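You operate a simulated robot arm through the tools that you are given. There is no shell and no other tool.

You are at the controls of a simulated robot arm. One attempt, no reset.

JOB
Wrap the turntable's carton in 4 turns of film, then switch off.
Fine: The brown clamp goes into the yellow dock; the knob sets the turns.

It is judged by the outcome, as a careful person would: the job done as asked, and still so three seconds after it is handed in. It fails if anything else is knocked over, pushed out of place, dropped, spilled or broken.

ROBOT AND FRAMES
A 7-joint arm with a two-finger parallel gripper, fixed in place. Base frame: the origin is on the floor under the middle of its stand, x ahead of it, y to its left, z up; the work surface is at about z = 0.874. Lengths are in m, angles in degrees, forces in N, time in s.
With the tool pointing down near the work surface it reaches from about 0.1 to 0.64 m from the base axis. Its first joint turns from -66.0 to 66.0 degrees. Payload 1.57 kg.
The TCP is the grasp point between the finger pads, 0.03 m short of the fingertips. In the tool frame z runs along the fingers and y along their closing line. The gripper opens to 0.08 m. The fingers are 0.017 m wide and 0.012 m thick; the gripper's body (0.04 by 0.082 m) begins 0.08 m behind the TCP.
Orientation is told as [roll, pitch, yaw] about the base's x, y, z axes, in that order, counted from this pose: with the fingers straight down and closing along the base's y, the tool's x points along the base's -x, its y along +y and its z along -z.

CONTROLS
- The arm moves only by the tool jog_arm. Its argument "targets" is a list of rows, each a list of 7 numbers: the finger opening in m, from 0 to 0.08, then the shift along the tool's x, y, z in m, then the turn, a rotation vector about the tool's x, y, z in rad. In form: [[fingers, tx, ty, tz, ax, ay, az], ...]. A call has 1 to 20 rows; each row shifts and turns the commanded pose from where the row before left it, along the tool's axes as they then stand. Each row takes 0.2 s and may step no farther than 0.05 m and 8.6 degrees from the row before; otherwise, or with a gripper value out of range, the whole call is refused. A pose out of reach is approached as far as the arm can. The call stops where the force on the tool passes 90 N (or 10 N more than at its start, if that is more) or the arm is blocked; 0.2 s more then pass. The fingers move at their own pace (about 0.072 m/s each) and stop on an object; they squeeze with about 37 N. The grip force told is the motor's: it shows also when the fingers shut on nothing. Time passes only in rows, and 0.2 s behind the last, so rows that do not move let the fingers close. The reply holds the time, the measured pose of the TCP, the force on the tool along the base axes, the opening and the grip force, in the units named above and with some noise, with the torque about the TCP (base axes, N m) and any sound that the robot's microphone picked up.
- Cameras (640 x 400 px; columns grow to the right, rows downward): "scene" is fixed at [0.0635, 0.4379, 1.4417]; the picture's right is [-0.69, -0.72, 0.00], its down [-0.40, 0.39, -0.83] and it looks along [0.60, -0.57, -0.56] (base axes); focal length 316 px, centre (320, 200). "wrist" rides on the gripper at [0.072, -0.007, -0.122] in the tool frame; the picture's right is [0.09, 1.00, 0.00], its down [-0.84, 0.08, -0.54] and it looks along [-0.54, 0.05, 0.84] (tool axes); focal length 238 px, centre (320, 200). There is no depth. A picture from a camera that has moved, and an enlarged one, comes with that camera's place and axes in the base frame and with its lens. The place of the scene camera against the robot may be out by one fixed shift of up to 0.018 m in any direction.
- camera(camera): a new picture of that camera. The clock stands still meanwhile.
- enlarge(camera, box): a new picture of the part [left, top, right, bottom] of that camera's present view, enlarged. The clock stands still meanwhile.
- hand_in(): hands the job in; it is judged then, once.

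Places have to be worked out from the pictures, the camera data and where the tool is seen. Open the gripper and draw the arm clear of the work before you hand the job in, unless the task says otherwise.

The tools are called as a command line: name --pt "numbers of a row" for each row, then --argument value for the rest, lists and objects as JSON in quotes. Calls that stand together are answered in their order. jog_arm: Moves the arm, as the interface text tells. Its arguments: {"type":"object","properties":{"targets":{"type":"array"}},"required":["targets"]} The other tools are called the same way: camera (camera) takes a picture; enlarge (camera, box) takes an enlarged picture of a part of a camera's view; hand_in () hands the job in.

At the start:

```text
clock: 0.0
tool_pos: [0.3668, -0.1285, 1.2223]
ee_rot: [0.0, 0.0, 0.0]
wrist_force: [0.6, -0.5, -0.6]
torque: [0.0, 0.01, -0.01]
opening: 0.0802
gripper_force: 0.0
```

scene: 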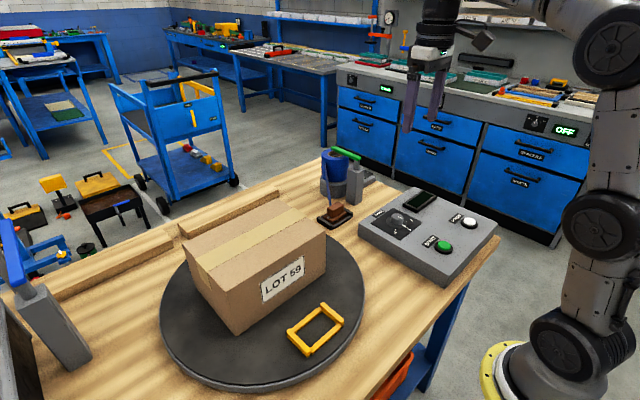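
wrist: 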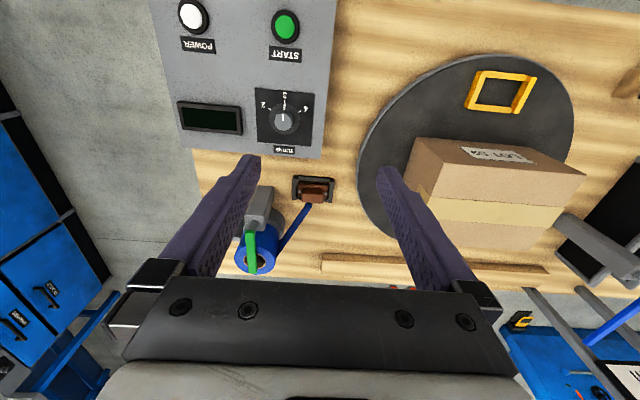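

The pictures show a control box with POWER, START, a turns knob and a display, plus a film roll, a brown clamp in a holder, and a turntable with the carton and a yellow frame (the dock). I'll enlarge the key areas first.

enlarge --camera "scene" --box '[300, 130, 510, 290]'

enlarge --camera "wrist" --box '[150, 0, 350, 160]'

enlarge --camera "wrist" --box '[220, 140, 380, 280]'

enlarge --camera "scene" --box '[150, 190, 380, 390]'

```text
2.50 times, centred on (405, 210) of scene
camera zoom: at [0.0635, 0.4379, 1.4417], right [-0.69, -0.72, 0.0], down [-0.4, 0.39, -0.83], along [0.6, -0.57, -0.56], focal length 791 px, centre (108, 175)
```

zoom: 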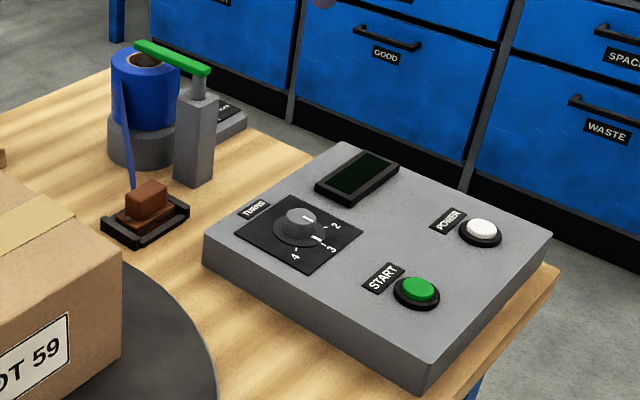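

```text
2.50 times, centred on (250, 80) of wrist
camera zoom: at [0.2947, -0.135, 1.3442], right [-0.09, 1.0, 0.0], down [0.84, 0.08, 0.54], along [0.54, 0.05, -0.84], focal length 596 px, centre (495, 500)
```

zoom: 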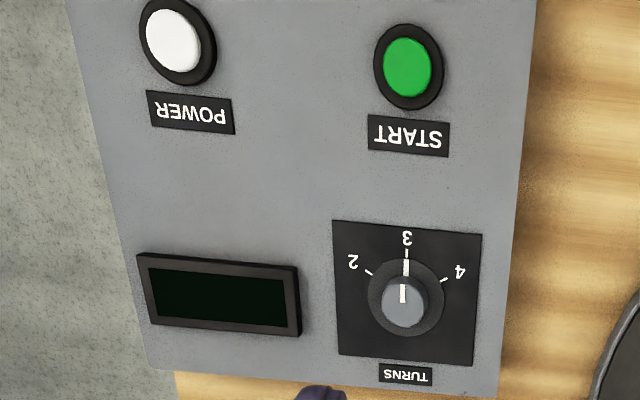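

```text
2.86 times, centred on (300, 210) of wrist
camera zoom: at [0.2947, -0.135, 1.3442], right [-0.09, 1.0, 0.0], down [0.84, 0.08, 0.54], along [0.54, 0.05, -0.84], focal length 681 px, centre (377, 171)
```

zoom: 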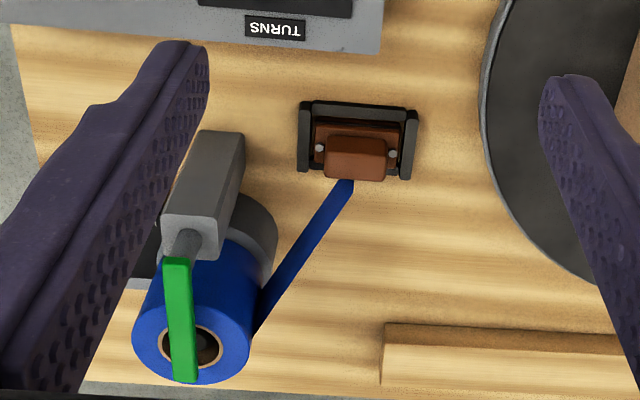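

```text
2.00 times, centred on (265, 290) of scene
camera zoom: at [0.0635, 0.4379, 1.4417], right [-0.69, -0.72, 0.0], down [-0.4, 0.39, -0.83], along [0.6, -0.57, -0.56], focal length 633 px, centre (430, 20)
```

zoom: 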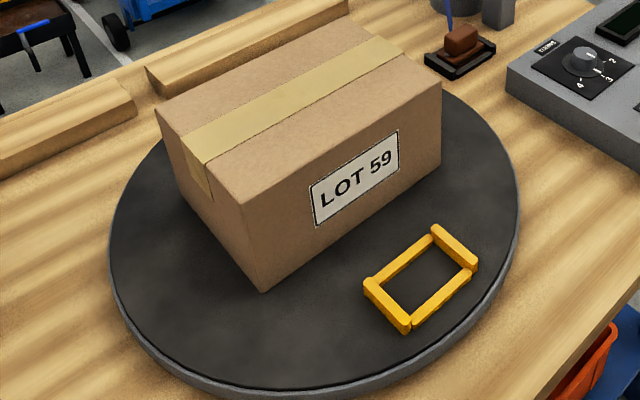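

I need to read the small label by the film roll and see what the post at the left of the bench is, so I enlarge those.

enlarge --camera "scene" --box '[310, 140, 390, 190]'

enlarge --camera "scene" --box '[0, 200, 160, 400]'

enlarge --camera "wrist" --box '[480, 180, 640, 380]'

enlarge --camera "wrist" --box '[350, 40, 610, 260]'

```text
8.00 times, centred on (350, 165) of scene
camera zoom: at [0.0635, 0.4379, 1.4417], right [-0.69, -0.72, 0.0], down [-0.4, 0.39, -0.83], along [0.6, -0.57, -0.56], focal length 2532 px, centre (80, 480)
```

zoom: 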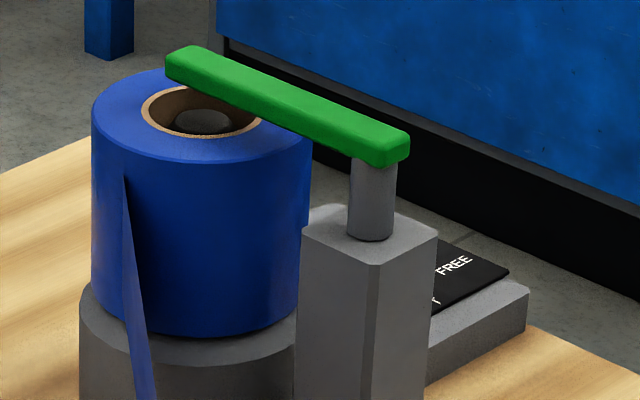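

```text
2.00 times, centred on (80, 300) of scene
camera zoom: at [0.0635, 0.4379, 1.4417], right [-0.69, -0.72, 0.0], down [-0.4, 0.39, -0.83], along [0.6, -0.57, -0.56], focal length 633 px, centre (800, 0)
```

zoom: 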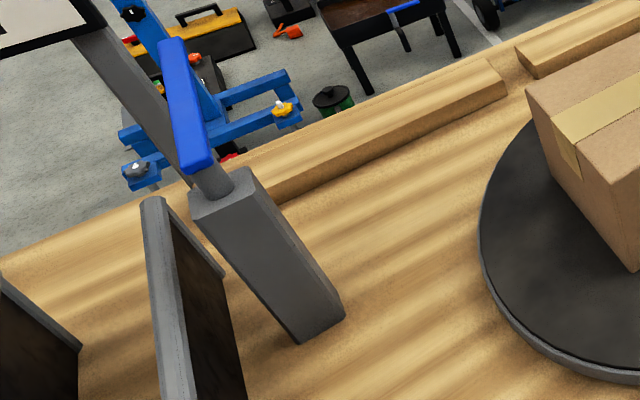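

```text
2.00 times, centred on (560, 280) of wrist
camera zoom: at [0.2947, -0.135, 1.3442], right [-0.09, 1.0, 0.0], down [0.84, 0.08, 0.54], along [0.54, 0.05, -0.84], focal length 477 px, centre (-160, 40)
```

zoom: 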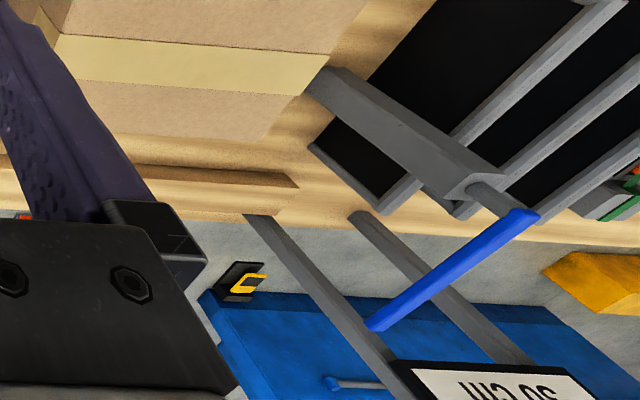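

```text
1.82 times, centred on (480, 150) of wrist
camera zoom: at [0.2947, -0.135, 1.3442], right [-0.09, 1.0, 0.0], down [0.84, 0.08, 0.54], along [0.54, 0.05, -0.84], focal length 433 px, centre (29, 291)
```

zoom: 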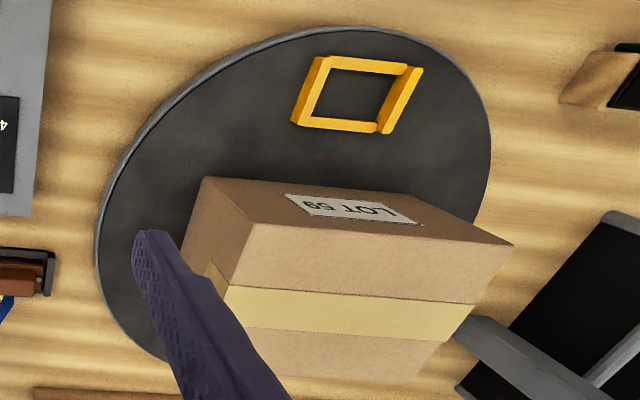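

Clamp is roughly at (0.55, -0.13), the dock near (0.33, 0.18), the knob near (0.40, -0.18), START near (0.27, -0.19) and POWER near (0.27, -0.31). I'll zoom on the knob, the display and the dock for details before moving.

enlarge --camera "wrist" --box '[250, 80, 320, 160]'

enlarge --camera "scene" --box '[375, 190, 435, 250]'

enlarge --camera "scene" --box '[275, 290, 355, 365]'

enlarge --camera "scene" --box '[310, 190, 370, 235]'

```text
5.00 times, centred on (285, 120) of wrist
camera zoom: at [0.2947, -0.135, 1.3442], right [-0.09, 1.0, 0.0], down [0.84, 0.08, 0.54], along [0.54, 0.05, -0.84], focal length 1192 px, centre (495, 600)
```

zoom: 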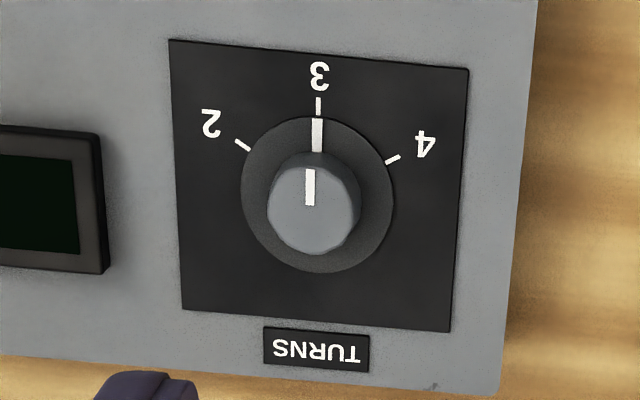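

```text
6.67 times, centred on (405, 220) of scene
camera zoom: at [0.0635, 0.4379, 1.4417], right [-0.69, -0.72, 0.0], down [-0.4, 0.39, -0.83], along [0.6, -0.57, -0.56], focal length 2110 px, centre (-247, 67)
```

zoom: 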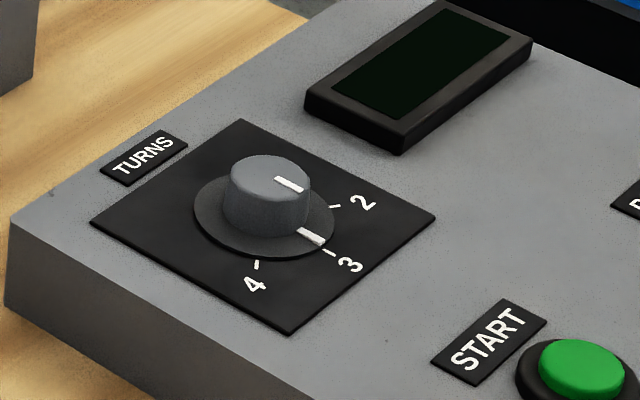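

```text
5.33 times, centred on (315, 328) of scene
camera zoom: at [0.0635, 0.4379, 1.4417], right [-0.69, -0.72, 0.0], down [-0.4, 0.39, -0.83], along [0.6, -0.57, -0.56], focal length 1688 px, centre (347, -480)
```

zoom: 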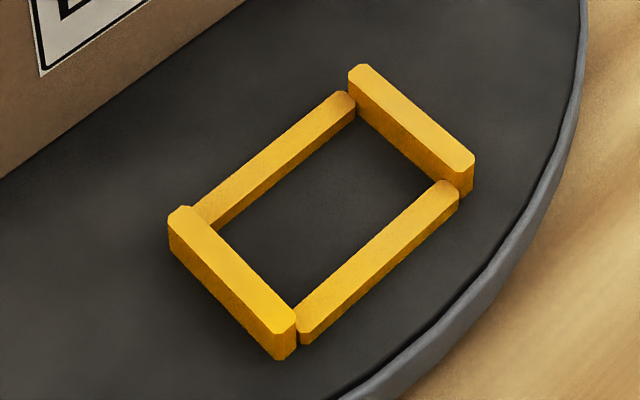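

```text
8.89 times, centred on (340, 212) of scene
camera zoom: at [0.0635, 0.4379, 1.4417], right [-0.69, -0.72, 0.0], down [-0.4, 0.39, -0.83], along [0.6, -0.57, -0.56], focal length 2814 px, centre (142, 89)
```

zoom: 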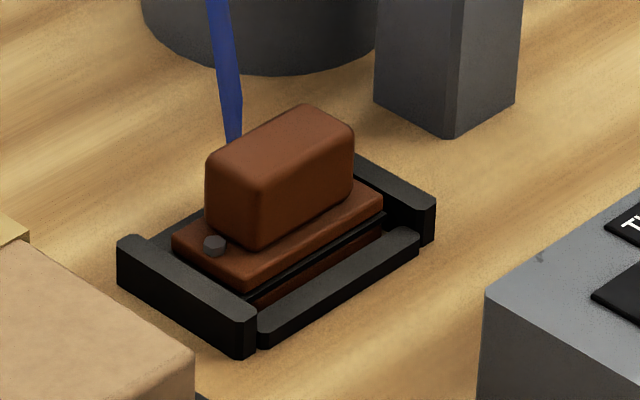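

The knob points at 3 and needs to go to 4 (clockwise seen from above). A green lever over the roll has a "FREE" label half hidden by its post, so I move the arm back and right to read it with the wrist camera.

jog_arm --pt "0.08 0.0175 -0.035 0 0 0 0" --pt "0.08 0.0175 -0.035 0 0 0 0" --pt "0.08 0.0175 -0.035 0 0 0 0" --pt "0.08 0.0175 -0.035 0 0 0 0" --pt "0.08 0 0 0 0 0 0"

camera --camera "wrist"

```text
clock: 1.2
tool_pos: [0.2961, -0.2681, 1.2215]
ee_rot: [0.0, 0.0, 0.0]
wrist_force: [0.0, 0.1, -0.1]
torque: [-0.02, -0.01, 0.0]
opening: 0.0799
gripper_force: 0.1
```

```text
taken
camera wrist: at [0.2247, -0.2753, 1.3438], right [-0.09, 1.0, 0.0], down [0.84, 0.08, 0.54], along [0.54, 0.05, -0.84], focal length 238 px, centre (320, 200)
```

wrist: 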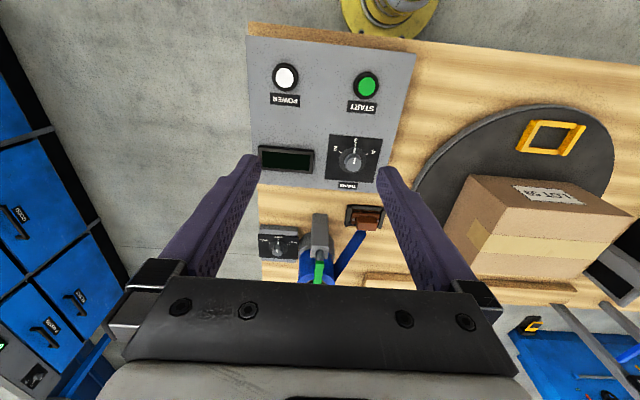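

The label plate is now visible between the fingers at about (280, 243); I enlarge it.

enlarge --camera "wrist" --box '[250, 200, 390, 290]'

enlarge --camera "wrist" --box '[255, 220, 305, 265]'

enlarge --camera "wrist" --box '[500, 90, 620, 180]'

```text
4.44 times, centred on (320, 245) of wrist
camera zoom: at [0.2247, -0.2753, 1.3438], right [-0.09, 1.0, 0.0], down [0.84, 0.08, 0.54], along [0.54, 0.05, -0.84], focal length 1059 px, centre (320, 0)
```

zoom: 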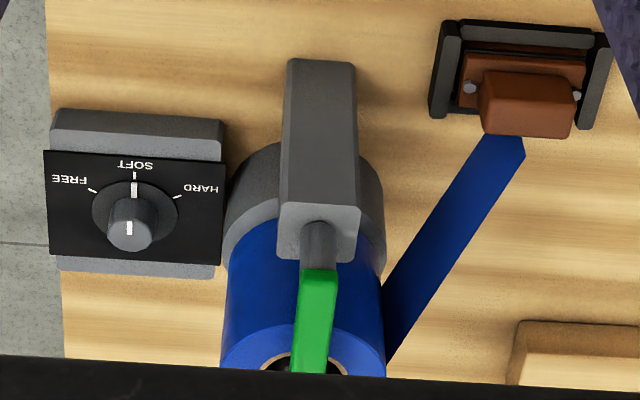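

```text
8.89 times, centred on (280, 242) of wrist
camera zoom: at [0.2247, -0.2753, 1.3438], right [-0.09, 1.0, 0.0], down [0.84, 0.08, 0.54], along [0.54, 0.05, -0.84], focal length 2119 px, centre (676, -178)
```

zoom: 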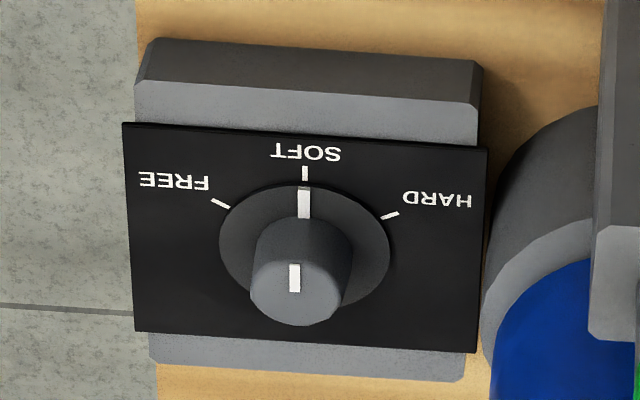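

```text
4.44 times, centred on (560, 135) of wrist
camera zoom: at [0.2247, -0.2753, 1.3438], right [-0.09, 1.0, 0.0], down [0.84, 0.08, 0.54], along [0.54, 0.05, -0.84], focal length 1059 px, centre (-747, 489)
```

zoom: 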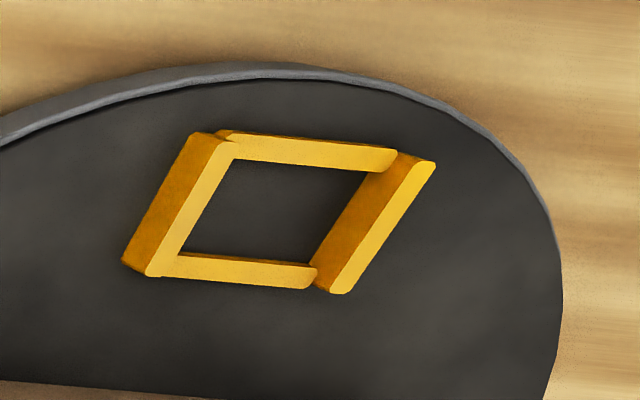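

There is also a tension dial (FREE / SOFT / HARD), currently at SOFT, which the job does not mention. I'd like to see the left side of the bench (post with blue lever) and the dock from above before acting, so I swing the arm left at height.

jog_arm --pt "0.08 0 0.045 0 0 0 0" --pt "0.08 0 0.045 0 0 0 0" --pt "0.08 0 0.045 0 0 0 0" --pt "0.08 0 0.045 0 0 0 0" --pt "0.08 0 0.045 0 0 0 0" --pt "0.08 0 0.045 0 0 0 0" --pt "0.08 0 0.045 0 0 0 0" --pt "0.08 0 0.045 0 0 0 0" --pt "0.08 0 0.045 0 0 0 0" --pt "0.08 0 0.045 0 0 0 0" --pt "0.08 0 0 0 0 0 0"

camera --camera "wrist"

camera --camera "scene"

```text
clock: 3.6
tool_pos: [0.2961, 0.1848, 1.2209]
ee_rot: [-0.1, 0.0, -0.1]
wrist_force: [0.0, 0.2, -0.8]
torque: [-0.03, -0.01, 0.01]
opening: 0.0799
gripper_force: 0.1
```

```text
taken
camera wrist: at [0.2239, 0.1761, 1.3435], right [-0.09, 1.0, 0.0], down [0.84, 0.08, 0.54], along [0.54, 0.05, -0.84], focal length 238 px, centre (320, 200)
```

wrist: 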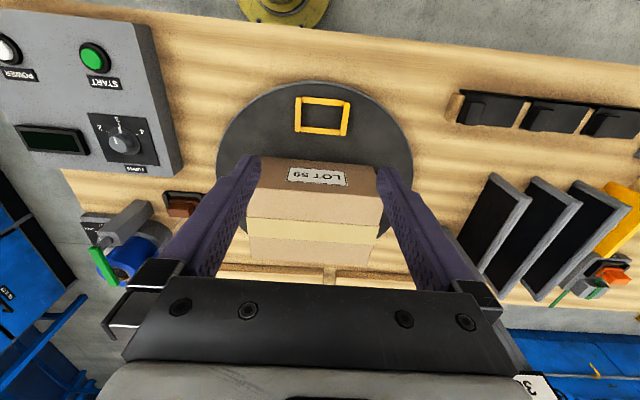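

```text
taken
```

scene: 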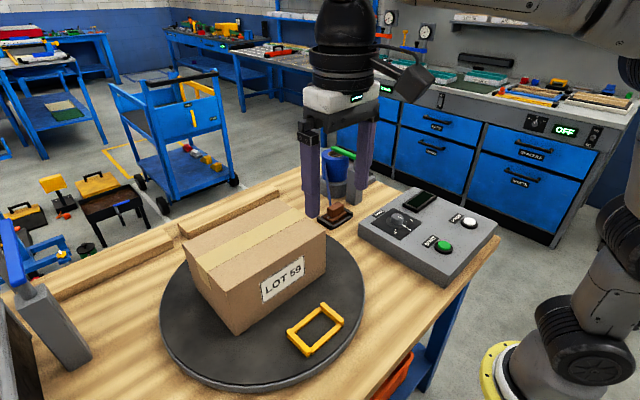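

Carton, dock and turntable are seen more directly. I shift further left to see the post with the blue lever.

jog_arm --pt "0.08 0 0.045 0 0 0 0" --pt "0.08 0 0.045 0 0 0 0" --pt "0.08 0 0.045 0 0 0 0" --pt "0.08 0 0.045 0 0 0 0" --pt "0.08 0 0 0 0 0 0"

camera --camera "wrist"

```text
clock: 4.8
tool_pos: [0.2938, 0.3639, 1.2212]
ee_rot: [0.0, 0.0, 0.0]
wrist_force: [-0.1, 0.5, -0.6]
torque: [0.0, 0.0, -0.02]
opening: 0.0801
gripper_force: 0.1
```

```text
taken
camera wrist: at [0.2226, 0.3563, 1.3435], right [-0.09, 1.0, 0.0], down [0.84, 0.08, 0.54], along [0.54, 0.05, -0.84], focal length 238 px, centre (320, 200)
```

wrist: 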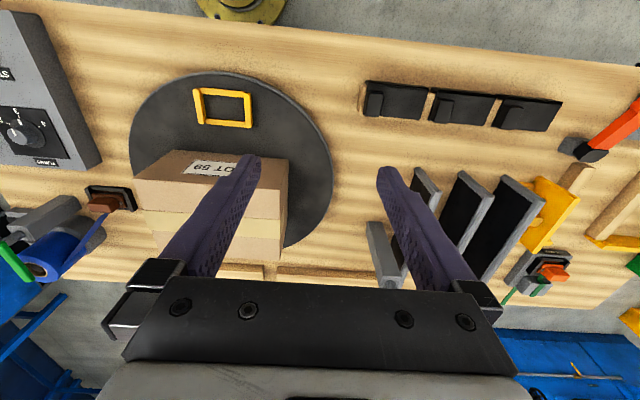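

enlarge --camera "wrist" --box '[340, 130, 640, 310]'

enlarge --camera "wrist" --box '[120, 60, 340, 200]'

enlarge --camera "wrist" --box '[0, 170, 160, 290]'

```text
2.13 times, centred on (490, 220) of wrist
camera zoom: at [0.2226, 0.3563, 1.3435], right [-0.09, 1.0, 0.0], down [0.84, 0.08, 0.54], along [0.54, 0.05, -0.84], focal length 508 px, centre (-43, 157)
```

zoom: 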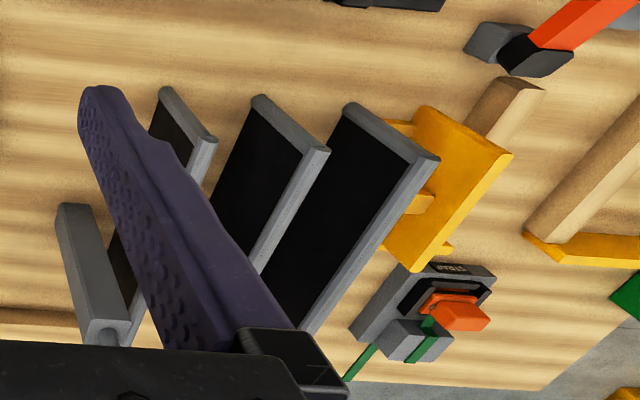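

```text
2.86 times, centred on (230, 130) of wrist
camera zoom: at [0.2226, 0.3563, 1.3435], right [-0.09, 1.0, 0.0], down [0.84, 0.08, 0.54], along [0.54, 0.05, -0.84], focal length 681 px, centre (577, 400)
```

zoom: 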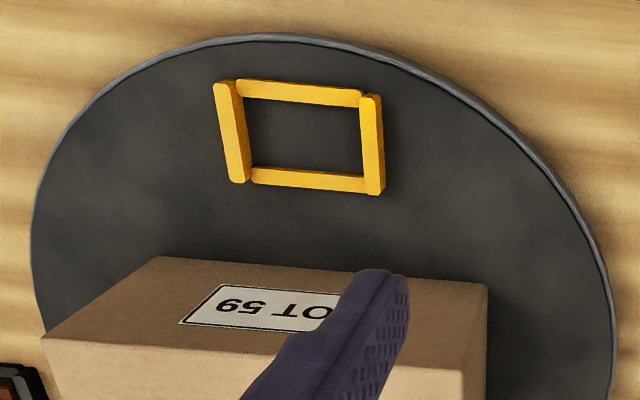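

```text
3.33 times, centred on (80, 230) of wrist
camera zoom: at [0.2226, 0.3563, 1.3435], right [-0.09, 1.0, 0.0], down [0.84, 0.08, 0.54], along [0.54, 0.05, -0.84], focal length 794 px, centre (1120, 100)
```

zoom: 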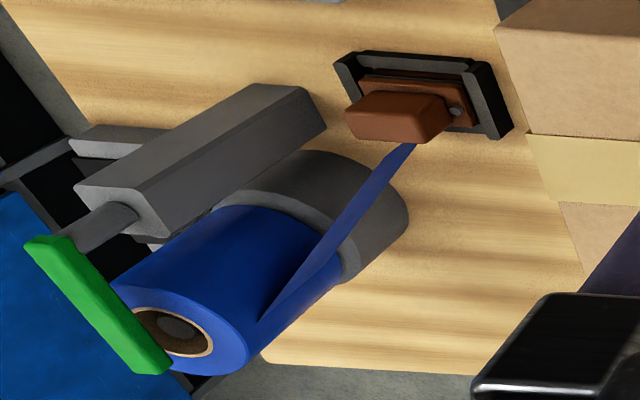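

Left items (strap clamp, gauges, blue-lever post) belong to other stations, so I will leave them alone. I'll first set the knob: move high over to above (0.402, -0.186) and come down to TCP z about 1.07 for a closer look.

jog_arm --pt "0.08 -0.0083 -0.0423 0 0 0 0" --pt "0.08 -0.0083 -0.0423 0 0 0 0" --pt "0.08 -0.0083 -0.0423 0 0 0 0" --pt "0.08 -0.0083 -0.0423 0 0 0 0" --pt "0.08 -0.0083 -0.0423 0 0 0 0" --pt "0.08 -0.0083 -0.0423 0 0 0 0" --pt "0.08 -0.0083 -0.0423 0 0 0 0" --pt "0.08 -0.0083 -0.0423 0 0 0 0" --pt "0.08 -0.0083 -0.0423 0 0 0 0" --pt "0.08 -0.0083 -0.0423 0 0 0 0" --pt "0.08 -0.0083 -0.0423 0 0 0 0" --pt "0.08 -0.0083 -0.0423 0 0 0 0" --pt "0.08 -0.0083 -0.0423 0 0 0 0" --pt "0.08 0 0 0.0375 0 0 0" --pt "0.08 0 0 0.0375 0 0 0" --pt "0.08 0 0 0.0375 0 0 0" --pt "0.08 0 0 0.0375 0 0 0" --pt "0.08 0 0 0 0 0 0"

camera --camera "wrist"

camera --camera "scene"

```text
clock: 8.6
tool_pos: [0.4046, -0.1862, 1.0706]
ee_rot: [0.0, -0.1, 0.0]
wrist_force: [-0.8, -0.6, -0.2]
torque: [0.0, -0.01, -0.03]
opening: 0.0797
gripper_force: 0.1
```

```text
taken
camera wrist: at [0.333, -0.1938, 1.1922], right [-0.09, 1.0, 0.0], down [0.84, 0.08, 0.54], along [0.54, 0.05, -0.84], focal length 238 px, centre (320, 200)
```

wrist: 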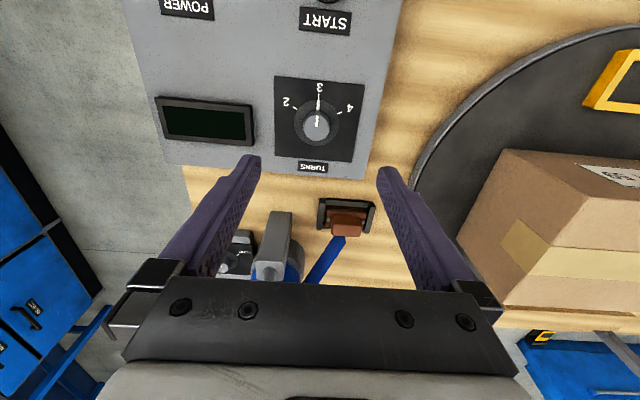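

```text
taken
```

scene: 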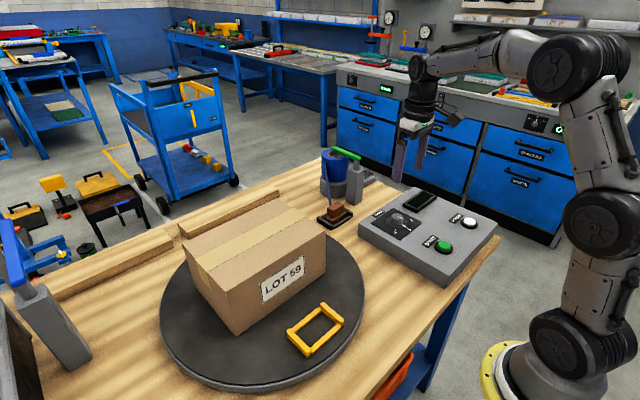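

enlarge --camera "wrist" --box '[260, 60, 380, 180]'

enlarge --camera "wrist" --box '[220, 185, 390, 290]'

```text
3.33 times, centred on (320, 120) of wrist
camera zoom: at [0.333, -0.1938, 1.1922], right [-0.09, 1.0, 0.0], down [0.84, 0.08, 0.54], along [0.54, 0.05, -0.84], focal length 794 px, centre (320, 467)
```

zoom: 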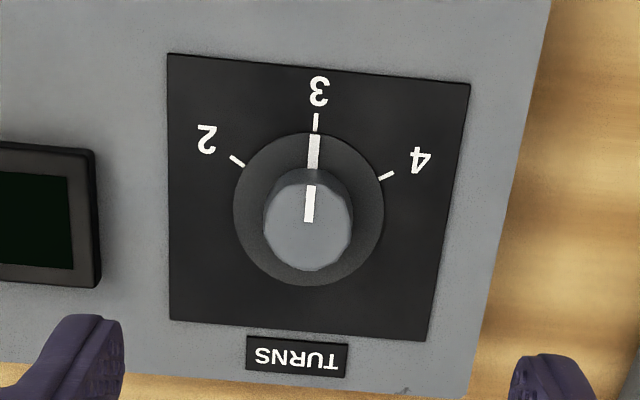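

```text
3.76 times, centred on (305, 238) of wrist
camera zoom: at [0.333, -0.1938, 1.1922], right [-0.09, 1.0, 0.0], down [0.84, 0.08, 0.54], along [0.54, 0.05, -0.84], focal length 897 px, centre (376, 59)
```

zoom: 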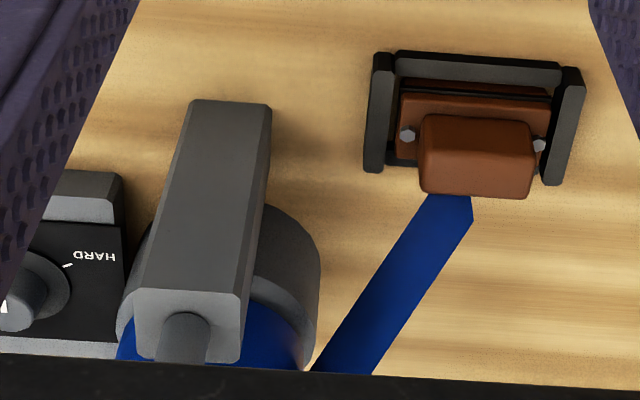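

Comparing the two views (skirt size ratio and shift), the dial face sits at about z 0.89–0.90 and the knob axis near (0.411, -0.190). I descend 0.06 m while correcting and look again.

jog_arm --pt "0.08 -0.003 -0.002 0.03 0 0 0" --pt "0.08 -0.003 -0.002 0.03 0 0 0" --pt "0.08 0 0 0 0 0 0"

camera --camera "wrist"

enlarge --camera "wrist" --box '[250, 60, 390, 190]'

enlarge --camera "scene" --box '[360, 120, 500, 260]'

```text
clock: 9.4
tool_pos: [0.411, -0.1921, 1.0117]
ee_rot: [-0.1, 0.0, 0.1]
wrist_force: [0.5, 0.3, -0.6]
torque: [-0.03, -0.01, 0.02]
opening: 0.08
gripper_force: 0.1
```

```text
taken
camera wrist: at [0.3381, -0.1986, 1.1339], right [-0.09, 1.0, 0.0], down [0.84, 0.08, 0.54], along [0.54, 0.05, -0.84], focal length 238 px, centre (320, 200)
```

wrist: 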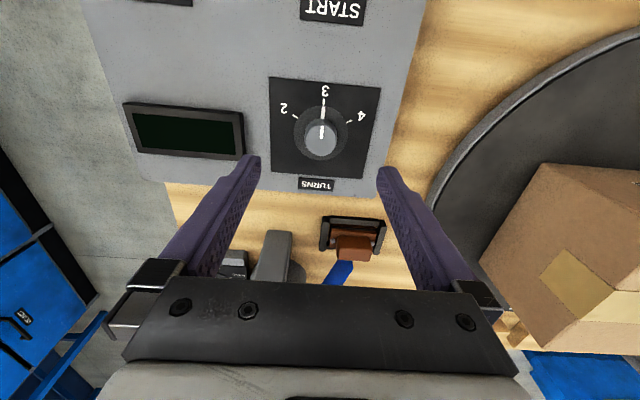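

```text
3.08 times, centred on (320, 125) of wrist
camera zoom: at [0.3381, -0.1986, 1.1339], right [-0.09, 1.0, 0.0], down [0.84, 0.08, 0.54], along [0.54, 0.05, -0.84], focal length 733 px, centre (320, 431)
```

zoom: 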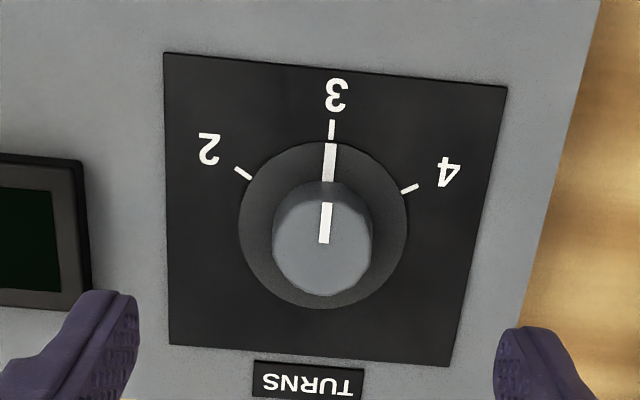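

```text
2.86 times, centred on (430, 190) of scene
camera zoom: at [0.0635, 0.4379, 1.4417], right [-0.69, -0.72, 0.0], down [-0.4, 0.39, -0.83], along [0.6, -0.57, -0.56], focal length 904 px, centre (6, 229)
```

zoom: 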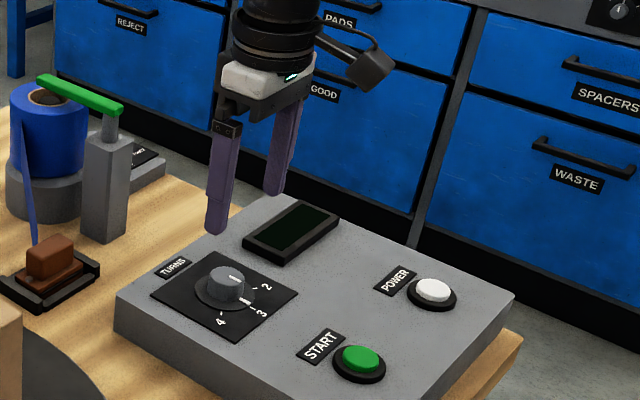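

From three views the knob skirt centre is at about (0.4105, -0.191, 0.898), directly under the TCP, with a cap about 0.03 m wide and 0.02 m tall. I narrow the fingers to 0.055 and descend to TCP z ≈ 0.947, then check.

jog_arm --pt "0.055 0 0 0.025 0 0 0" --pt "0.055 0 0 0.025 0 0 0" --pt "0.055 0 0 0.015 0 0 0" --pt "0.055 0 0 0 0 0 0"

camera --camera "wrist"

enlarge --camera "wrist" --box '[240, 80, 400, 220]'

enlarge --camera "scene" --box '[360, 160, 460, 250]'

```text
clock: 10.4
tool_pos: [0.4106, -0.1896, 0.946]
ee_rot: [0.0, 0.0, -0.1]
wrist_force: [0.2, 0.2, 1.3]
torque: [0.0, -0.01, 0.02]
opening: 0.0551
gripper_force: 0.0
```

```text
taken
camera wrist: at [0.3392, -0.1979, 1.0678], right [-0.09, 1.0, 0.0], down [0.84, 0.08, 0.54], along [0.54, 0.05, -0.84], focal length 238 px, centre (320, 200)
```

wrist: 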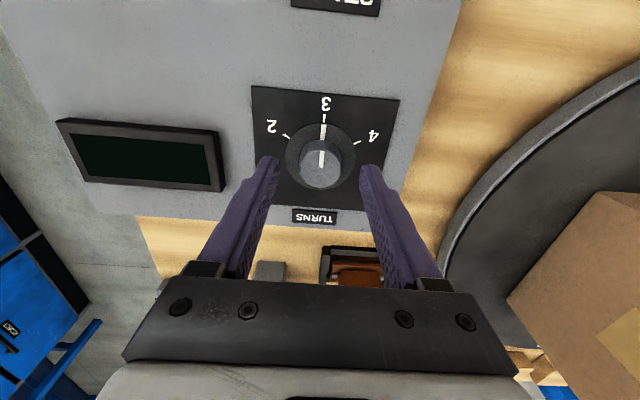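

```text
2.86 times, centred on (320, 150) of wrist
camera zoom: at [0.3392, -0.1979, 1.0678], right [-0.09, 1.0, 0.0], down [0.84, 0.08, 0.54], along [0.54, 0.05, -0.84], focal length 681 px, centre (320, 343)
```

zoom: 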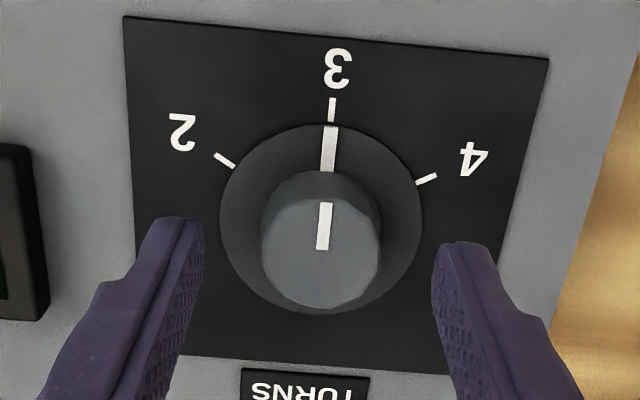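

```text
4.44 times, centred on (410, 205) of scene
camera zoom: at [0.0635, 0.4379, 1.4417], right [-0.69, -0.72, 0.0], down [-0.4, 0.39, -0.83], along [0.6, -0.57, -0.56], focal length 1407 px, centre (-80, 178)
```

zoom: 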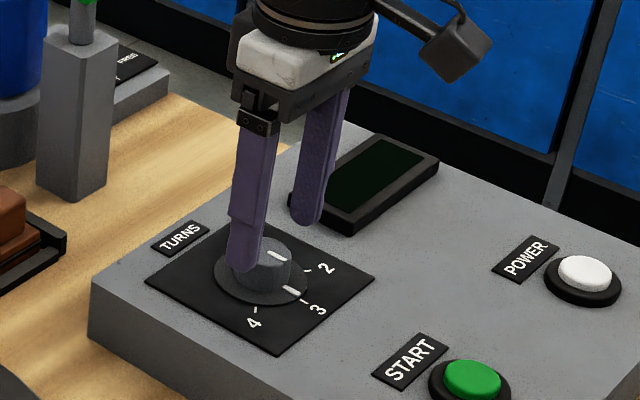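

The knob is centred between the fingers; cap top is at about z 0.910, skirt about 0.895, and my tips are at 0.916. I go down 0.016 and close on the cap.

jog_arm --pt "0.055 0 -0.001 0.008 0 0 0" --pt "0.055 0 0 0.008 0 0 0" --pt "0.055 0 0 0 0 0 0" --pt "0.0 0 0 0 0 0 0" --pt "0.0 0 0 0 0 0 0" --pt "0.0 0 0 0 0 0 0"

enlarge --camera "wrist" --box '[240, 80, 400, 220]'

```text
clock: 11.8
tool_pos: [0.4111, -0.1903, 0.9315]
ee_rot: [0.2, 0.2, 0.0]
wrist_force: [0.8, 14.1, 1.5]
torque: [0.49, 0.01, 0.08]
opening: 0.0319
gripper_force: 39.9
```

```text
2.86 times, centred on (320, 150) of wrist
camera zoom: at [0.3394, -0.1977, 1.0534], right [-0.09, 1.0, 0.0], down [0.84, 0.08, 0.54], along [0.54, 0.05, -0.84], focal length 681 px, centre (320, 343)
```

zoom: 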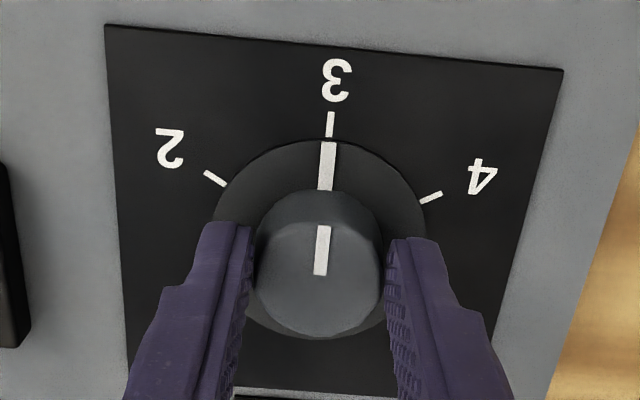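

The knob is gripped (0.032 wide) with a slight sideways load of 14 N, so I shift 1.5 mm toward +y to relax it and then turn clockwise 60° in small steps.

jog_arm --pt "0.0 0 0.0015 0 0 0 0" --pt "0.0 0 0 0 0 0 0.1309" --pt "0.0 0 0 0 0 0 0.1309" --pt "0.0 0 0 0 0 0 0.1309" --pt "0.0 0 0 0 0 0 0.1309" --pt "0.0 0 0 0 0 0 0"

enlarge --camera "wrist" --box '[240, 80, 400, 220]'

enlarge --camera "scene" --box '[360, 160, 460, 250]'

```text
clock: 13.2
tool_pos: [0.4119, -0.1892, 0.9318]
ee_rot: [0.4, 0.1, -30.2]
wrist_force: [11.9, 28.5, 1.3]
torque: [0.89, -0.25, 0.09]
opening: 0.0315
gripper_force: 40.3
```

```text
2.86 times, centred on (320, 150) of wrist
camera zoom: at [0.3456, -0.159, 1.0532], right [0.42, 0.91, 0.01], down [0.76, -0.36, 0.54], along [0.49, -0.22, -0.84], focal length 681 px, centre (320, 343)
```

zoom: 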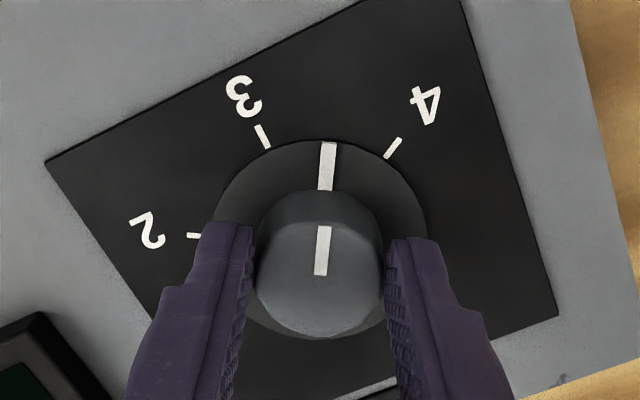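

```text
4.44 times, centred on (410, 205) of scene
camera zoom: at [0.0638, 0.4387, 1.4415], right [-0.69, -0.72, 0.0], down [-0.4, 0.39, -0.83], along [0.6, -0.57, -0.56], focal length 1407 px, centre (-80, 178)
```

zoom: 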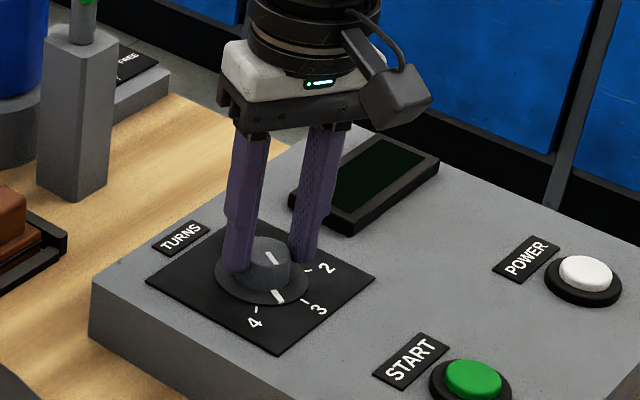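

The knob follows the gripper and is halfway to 4. The side load grew to 28 N, so my correction went the wrong way; I shift back about 3 mm and turn the remaining 30°.

jog_arm --pt "0.0 -0.0005 -0.003 0 0 0 0" --pt "0.0 0 0 0 0 0 0.1309" --pt "0.0 0 0 0 0 0 0.1309" --pt "0.0 0 0 0 0 0 0.1309" --pt "0.0 0 0 0 0 0 0.1309" --pt "0.0 0 0 0 0 0 0"

enlarge --camera "wrist" --box '[240, 80, 400, 220]'

enlarge --camera "scene" --box '[360, 160, 460, 250]'

```text
clock: 14.6
tool_pos: [0.4131, -0.1884, 0.9326]
ee_rot: [0.6, 0.1, -60.2]
wrist_force: [30.8, 35.0, -6.1]
torque: [0.97, -0.94, 0.44]
opening: 0.0313
gripper_force: 40.5
```

```text
2.86 times, centred on (320, 150) of wrist
camera zoom: at [0.3712, -0.1311, 1.0543], right [0.82, 0.58, 0.01], down [0.48, -0.69, 0.54], along [0.32, -0.44, -0.84], focal length 681 px, centre (320, 343)
```

zoom: 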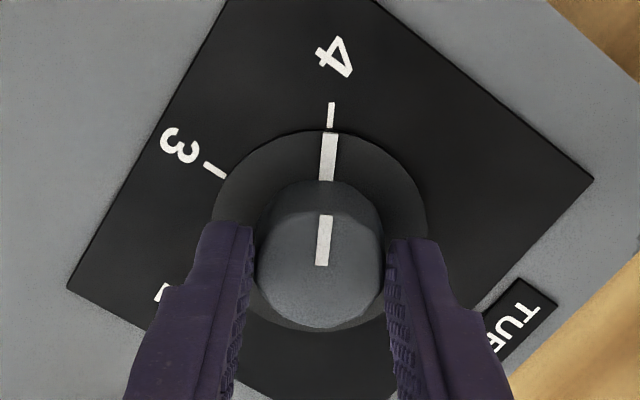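

```text
4.44 times, centred on (410, 205) of scene
camera zoom: at [0.0644, 0.4388, 1.4414], right [-0.69, -0.72, 0.0], down [-0.4, 0.39, -0.83], along [0.6, -0.57, -0.56], focal length 1407 px, centre (-80, 178)
```

zoom: 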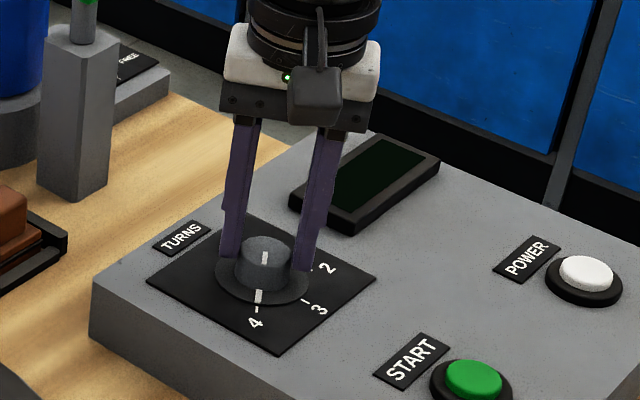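

The pointer now lines up with 4. The commanded point is about (−3.5, −6.4) mm off the measured one, so I bring the command back to the measured place to relax the load before opening.

jog_arm --pt "0.0 0.0033 0.0053 0 0 0 0" --pt "0.0 0 0 0 0 0 0"

```text
clock: 15.2
tool_pos: [0.4132, -0.1887, 0.9324]
ee_rot: [0.3, -0.2, -60.2]
wrist_force: [25.2, 9.2, -5.8]
torque: [1.16, -0.24, 0.08]
opening: 0.0315
gripper_force: 40.0
```

Load has dropped; I relax a little more along +x and then open the fingers.

jog_arm --pt "0.0 -0.0013 0.003 0 0 0 0" --pt "0.0 0 0 0 0 0 0" --pt "0.055 0 0 0 0 0 0" --pt "0.055 0 0 0 0 0 0" --pt "0.055 0 0 0 0 0 0"

enlarge --camera "wrist" --box '[240, 80, 400, 220]'

enlarge --camera "scene" --box '[360, 160, 460, 250]'

```text
clock: 16.4
tool_pos: [0.4139, -0.189, 0.9322]
ee_rot: [0.0, 0.0, -59.9]
wrist_force: [-1.2, 0.0, 0.3]
torque: [-0.02, -0.02, 0.01]
opening: 0.0552
gripper_force: 0.0
```

```text
2.86 times, centred on (320, 150) of wrist
camera zoom: at [0.3732, -0.1297, 1.0538], right [0.82, 0.58, 0.0], down [0.49, -0.69, 0.54], along [0.31, -0.44, -0.84], focal length 681 px, centre (320, 343)
```

zoom: 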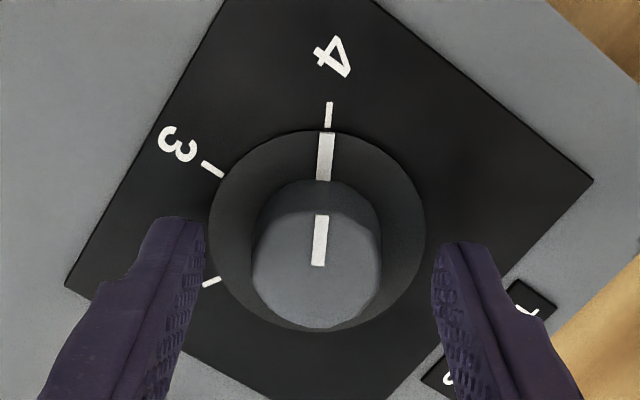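

```text
4.44 times, centred on (410, 205) of scene
camera zoom: at [0.0635, 0.4379, 1.4417], right [-0.69, -0.72, 0.0], down [-0.4, 0.39, -0.83], along [0.6, -0.57, -0.56], focal length 1407 px, centre (-80, 178)
```

zoom: 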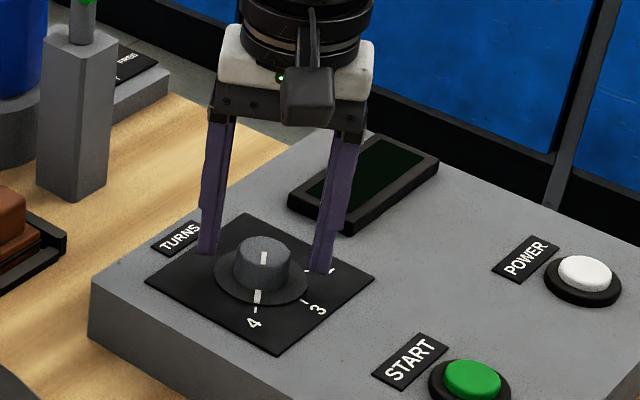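

The dial is set to 4. Now I lift clear, turn the wrist back, and move to a viewing point near the brown clamp.

jog_arm --pt "0.055 0 0 -0.04 0 0 0" --pt "0.055 0 0 -0.04 0 0 0" --pt "0.055 0 0 -0.04 0 0 0" --pt "0.07 0 0 0 0 0 -0.1309" --pt "0.07 0 0 0 0 0 -0.1309" --pt "0.07 0 0 0 0 0 -0.1309" --pt "0.07 0 0 0 0 0 -0.1309" --pt "0.07 0 0 0 0 0 -0.1309" --pt "0.07 0 0 0 0 0 -0.1309" --pt "0.07 0 0 0 0 0 -0.1309" --pt "0.07 0 0 0 0 0 -0.1309" --pt "0.07 -0.0353 0.0197 -0.01 0 0 0" --pt "0.07 -0.0353 0.0197 -0.01 0 0 0" --pt "0.07 -0.0353 0.0197 -0.01 0 0 0" --pt "0.07 0 0 0 0 0 0"

camera --camera "wrist"

enlarge --camera "wrist" --box '[240, 80, 400, 220]'

camera --camera "scene"

```text
clock: 19.6
tool_pos: [0.523, -0.1268, 1.0829]
ee_rot: [0.1, 0.1, 0.0]
wrist_force: [-0.7, -0.8, -0.1]
torque: [0.01, 0.03, 0.03]
opening: 0.07
gripper_force: 0.0
```

```text
taken
camera wrist: at [0.4503, -0.1336, 1.2048], right [-0.09, 1.0, 0.0], down [0.84, 0.08, 0.54], along [0.54, 0.05, -0.84], focal length 238 px, centre (320, 200)
```

wrist: 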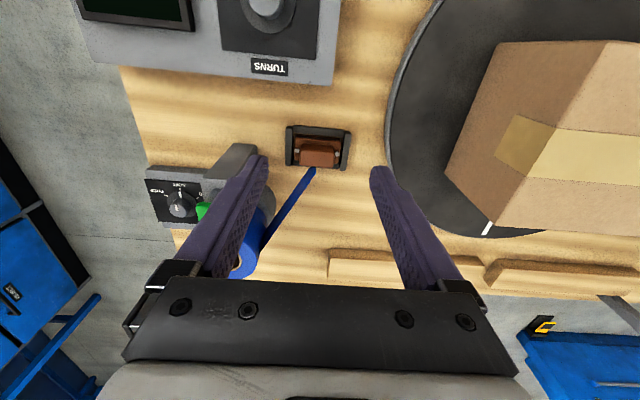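

```text
2.86 times, centred on (320, 150) of wrist
camera zoom: at [0.4503, -0.1336, 1.2048], right [-0.09, 1.0, 0.0], down [0.84, 0.08, 0.54], along [0.54, 0.05, -0.84], focal length 681 px, centre (320, 343)
```

zoom: 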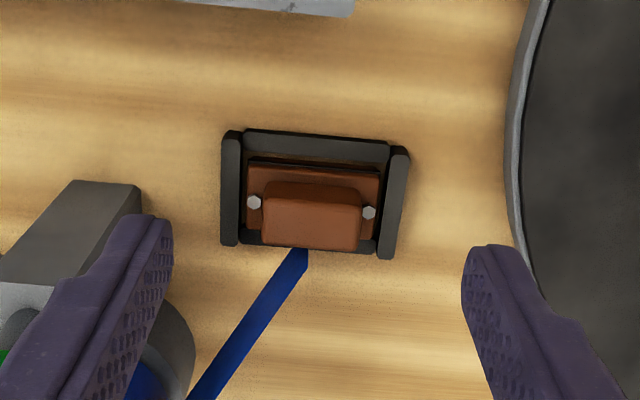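

```text
taken
```

scene: 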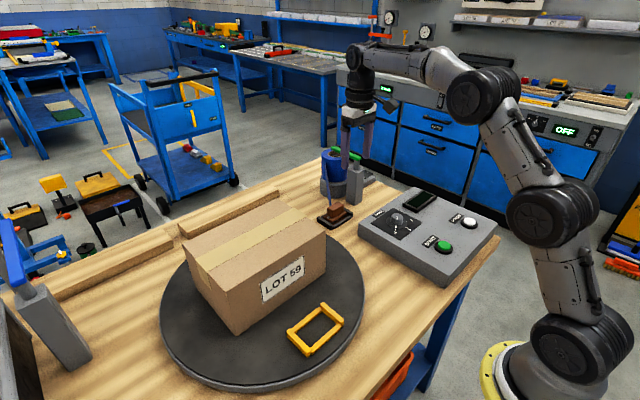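

The clamp block appears near x ≈ 0.575, y ≈ -0.127, a bit farther out than first thought; the lever post has about 4 cm of clearance. I move to above it and down to TCP z ≈ 1.03 for a sharper fix.

jog_arm --pt "0.07 -0.025 0 0.025 0 0 0" --pt "0.07 -0.025 0 0.025 0 0 0" --pt "0.07 0 0 0 0 0 0"

camera --camera "wrist"

enlarge --camera "wrist" --box '[250, 60, 390, 190]'

enlarge --camera "scene" --box '[290, 110, 390, 240]'

```text
clock: 20.4
tool_pos: [0.5717, -0.1279, 1.0331]
ee_rot: [0.0, -0.1, 0.0]
wrist_force: [0.3, -0.1, 0.4]
torque: [-0.01, 0.03, 0.0]
opening: 0.0698
gripper_force: 0.0
```

```text
taken
camera wrist: at [0.4994, -0.1359, 1.1545], right [-0.09, 1.0, 0.0], down [0.84, 0.08, 0.54], along [0.54, 0.05, -0.84], focal length 238 px, centre (320, 200)
```

wrist: 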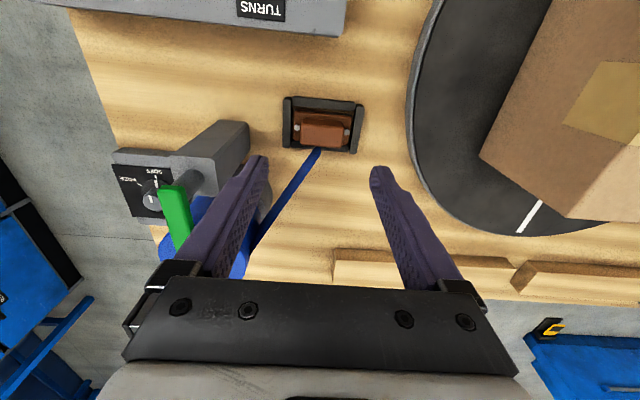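

```text
3.08 times, centred on (320, 125) of wrist
camera zoom: at [0.4994, -0.1359, 1.1545], right [-0.09, 1.0, 0.0], down [0.84, 0.08, 0.54], along [0.54, 0.05, -0.84], focal length 733 px, centre (320, 431)
```

zoom: 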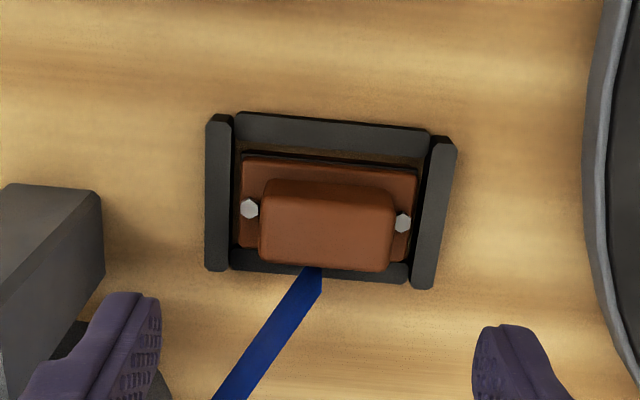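

```text
3.08 times, centred on (340, 175) of scene
camera zoom: at [0.0635, 0.4379, 1.4417], right [-0.69, -0.72, 0.0], down [-0.4, 0.39, -0.83], along [0.6, -0.57, -0.56], focal length 974 px, centre (258, 277)
```

zoom: 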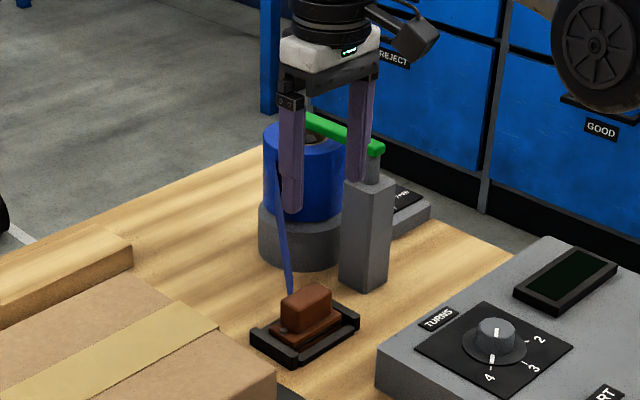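

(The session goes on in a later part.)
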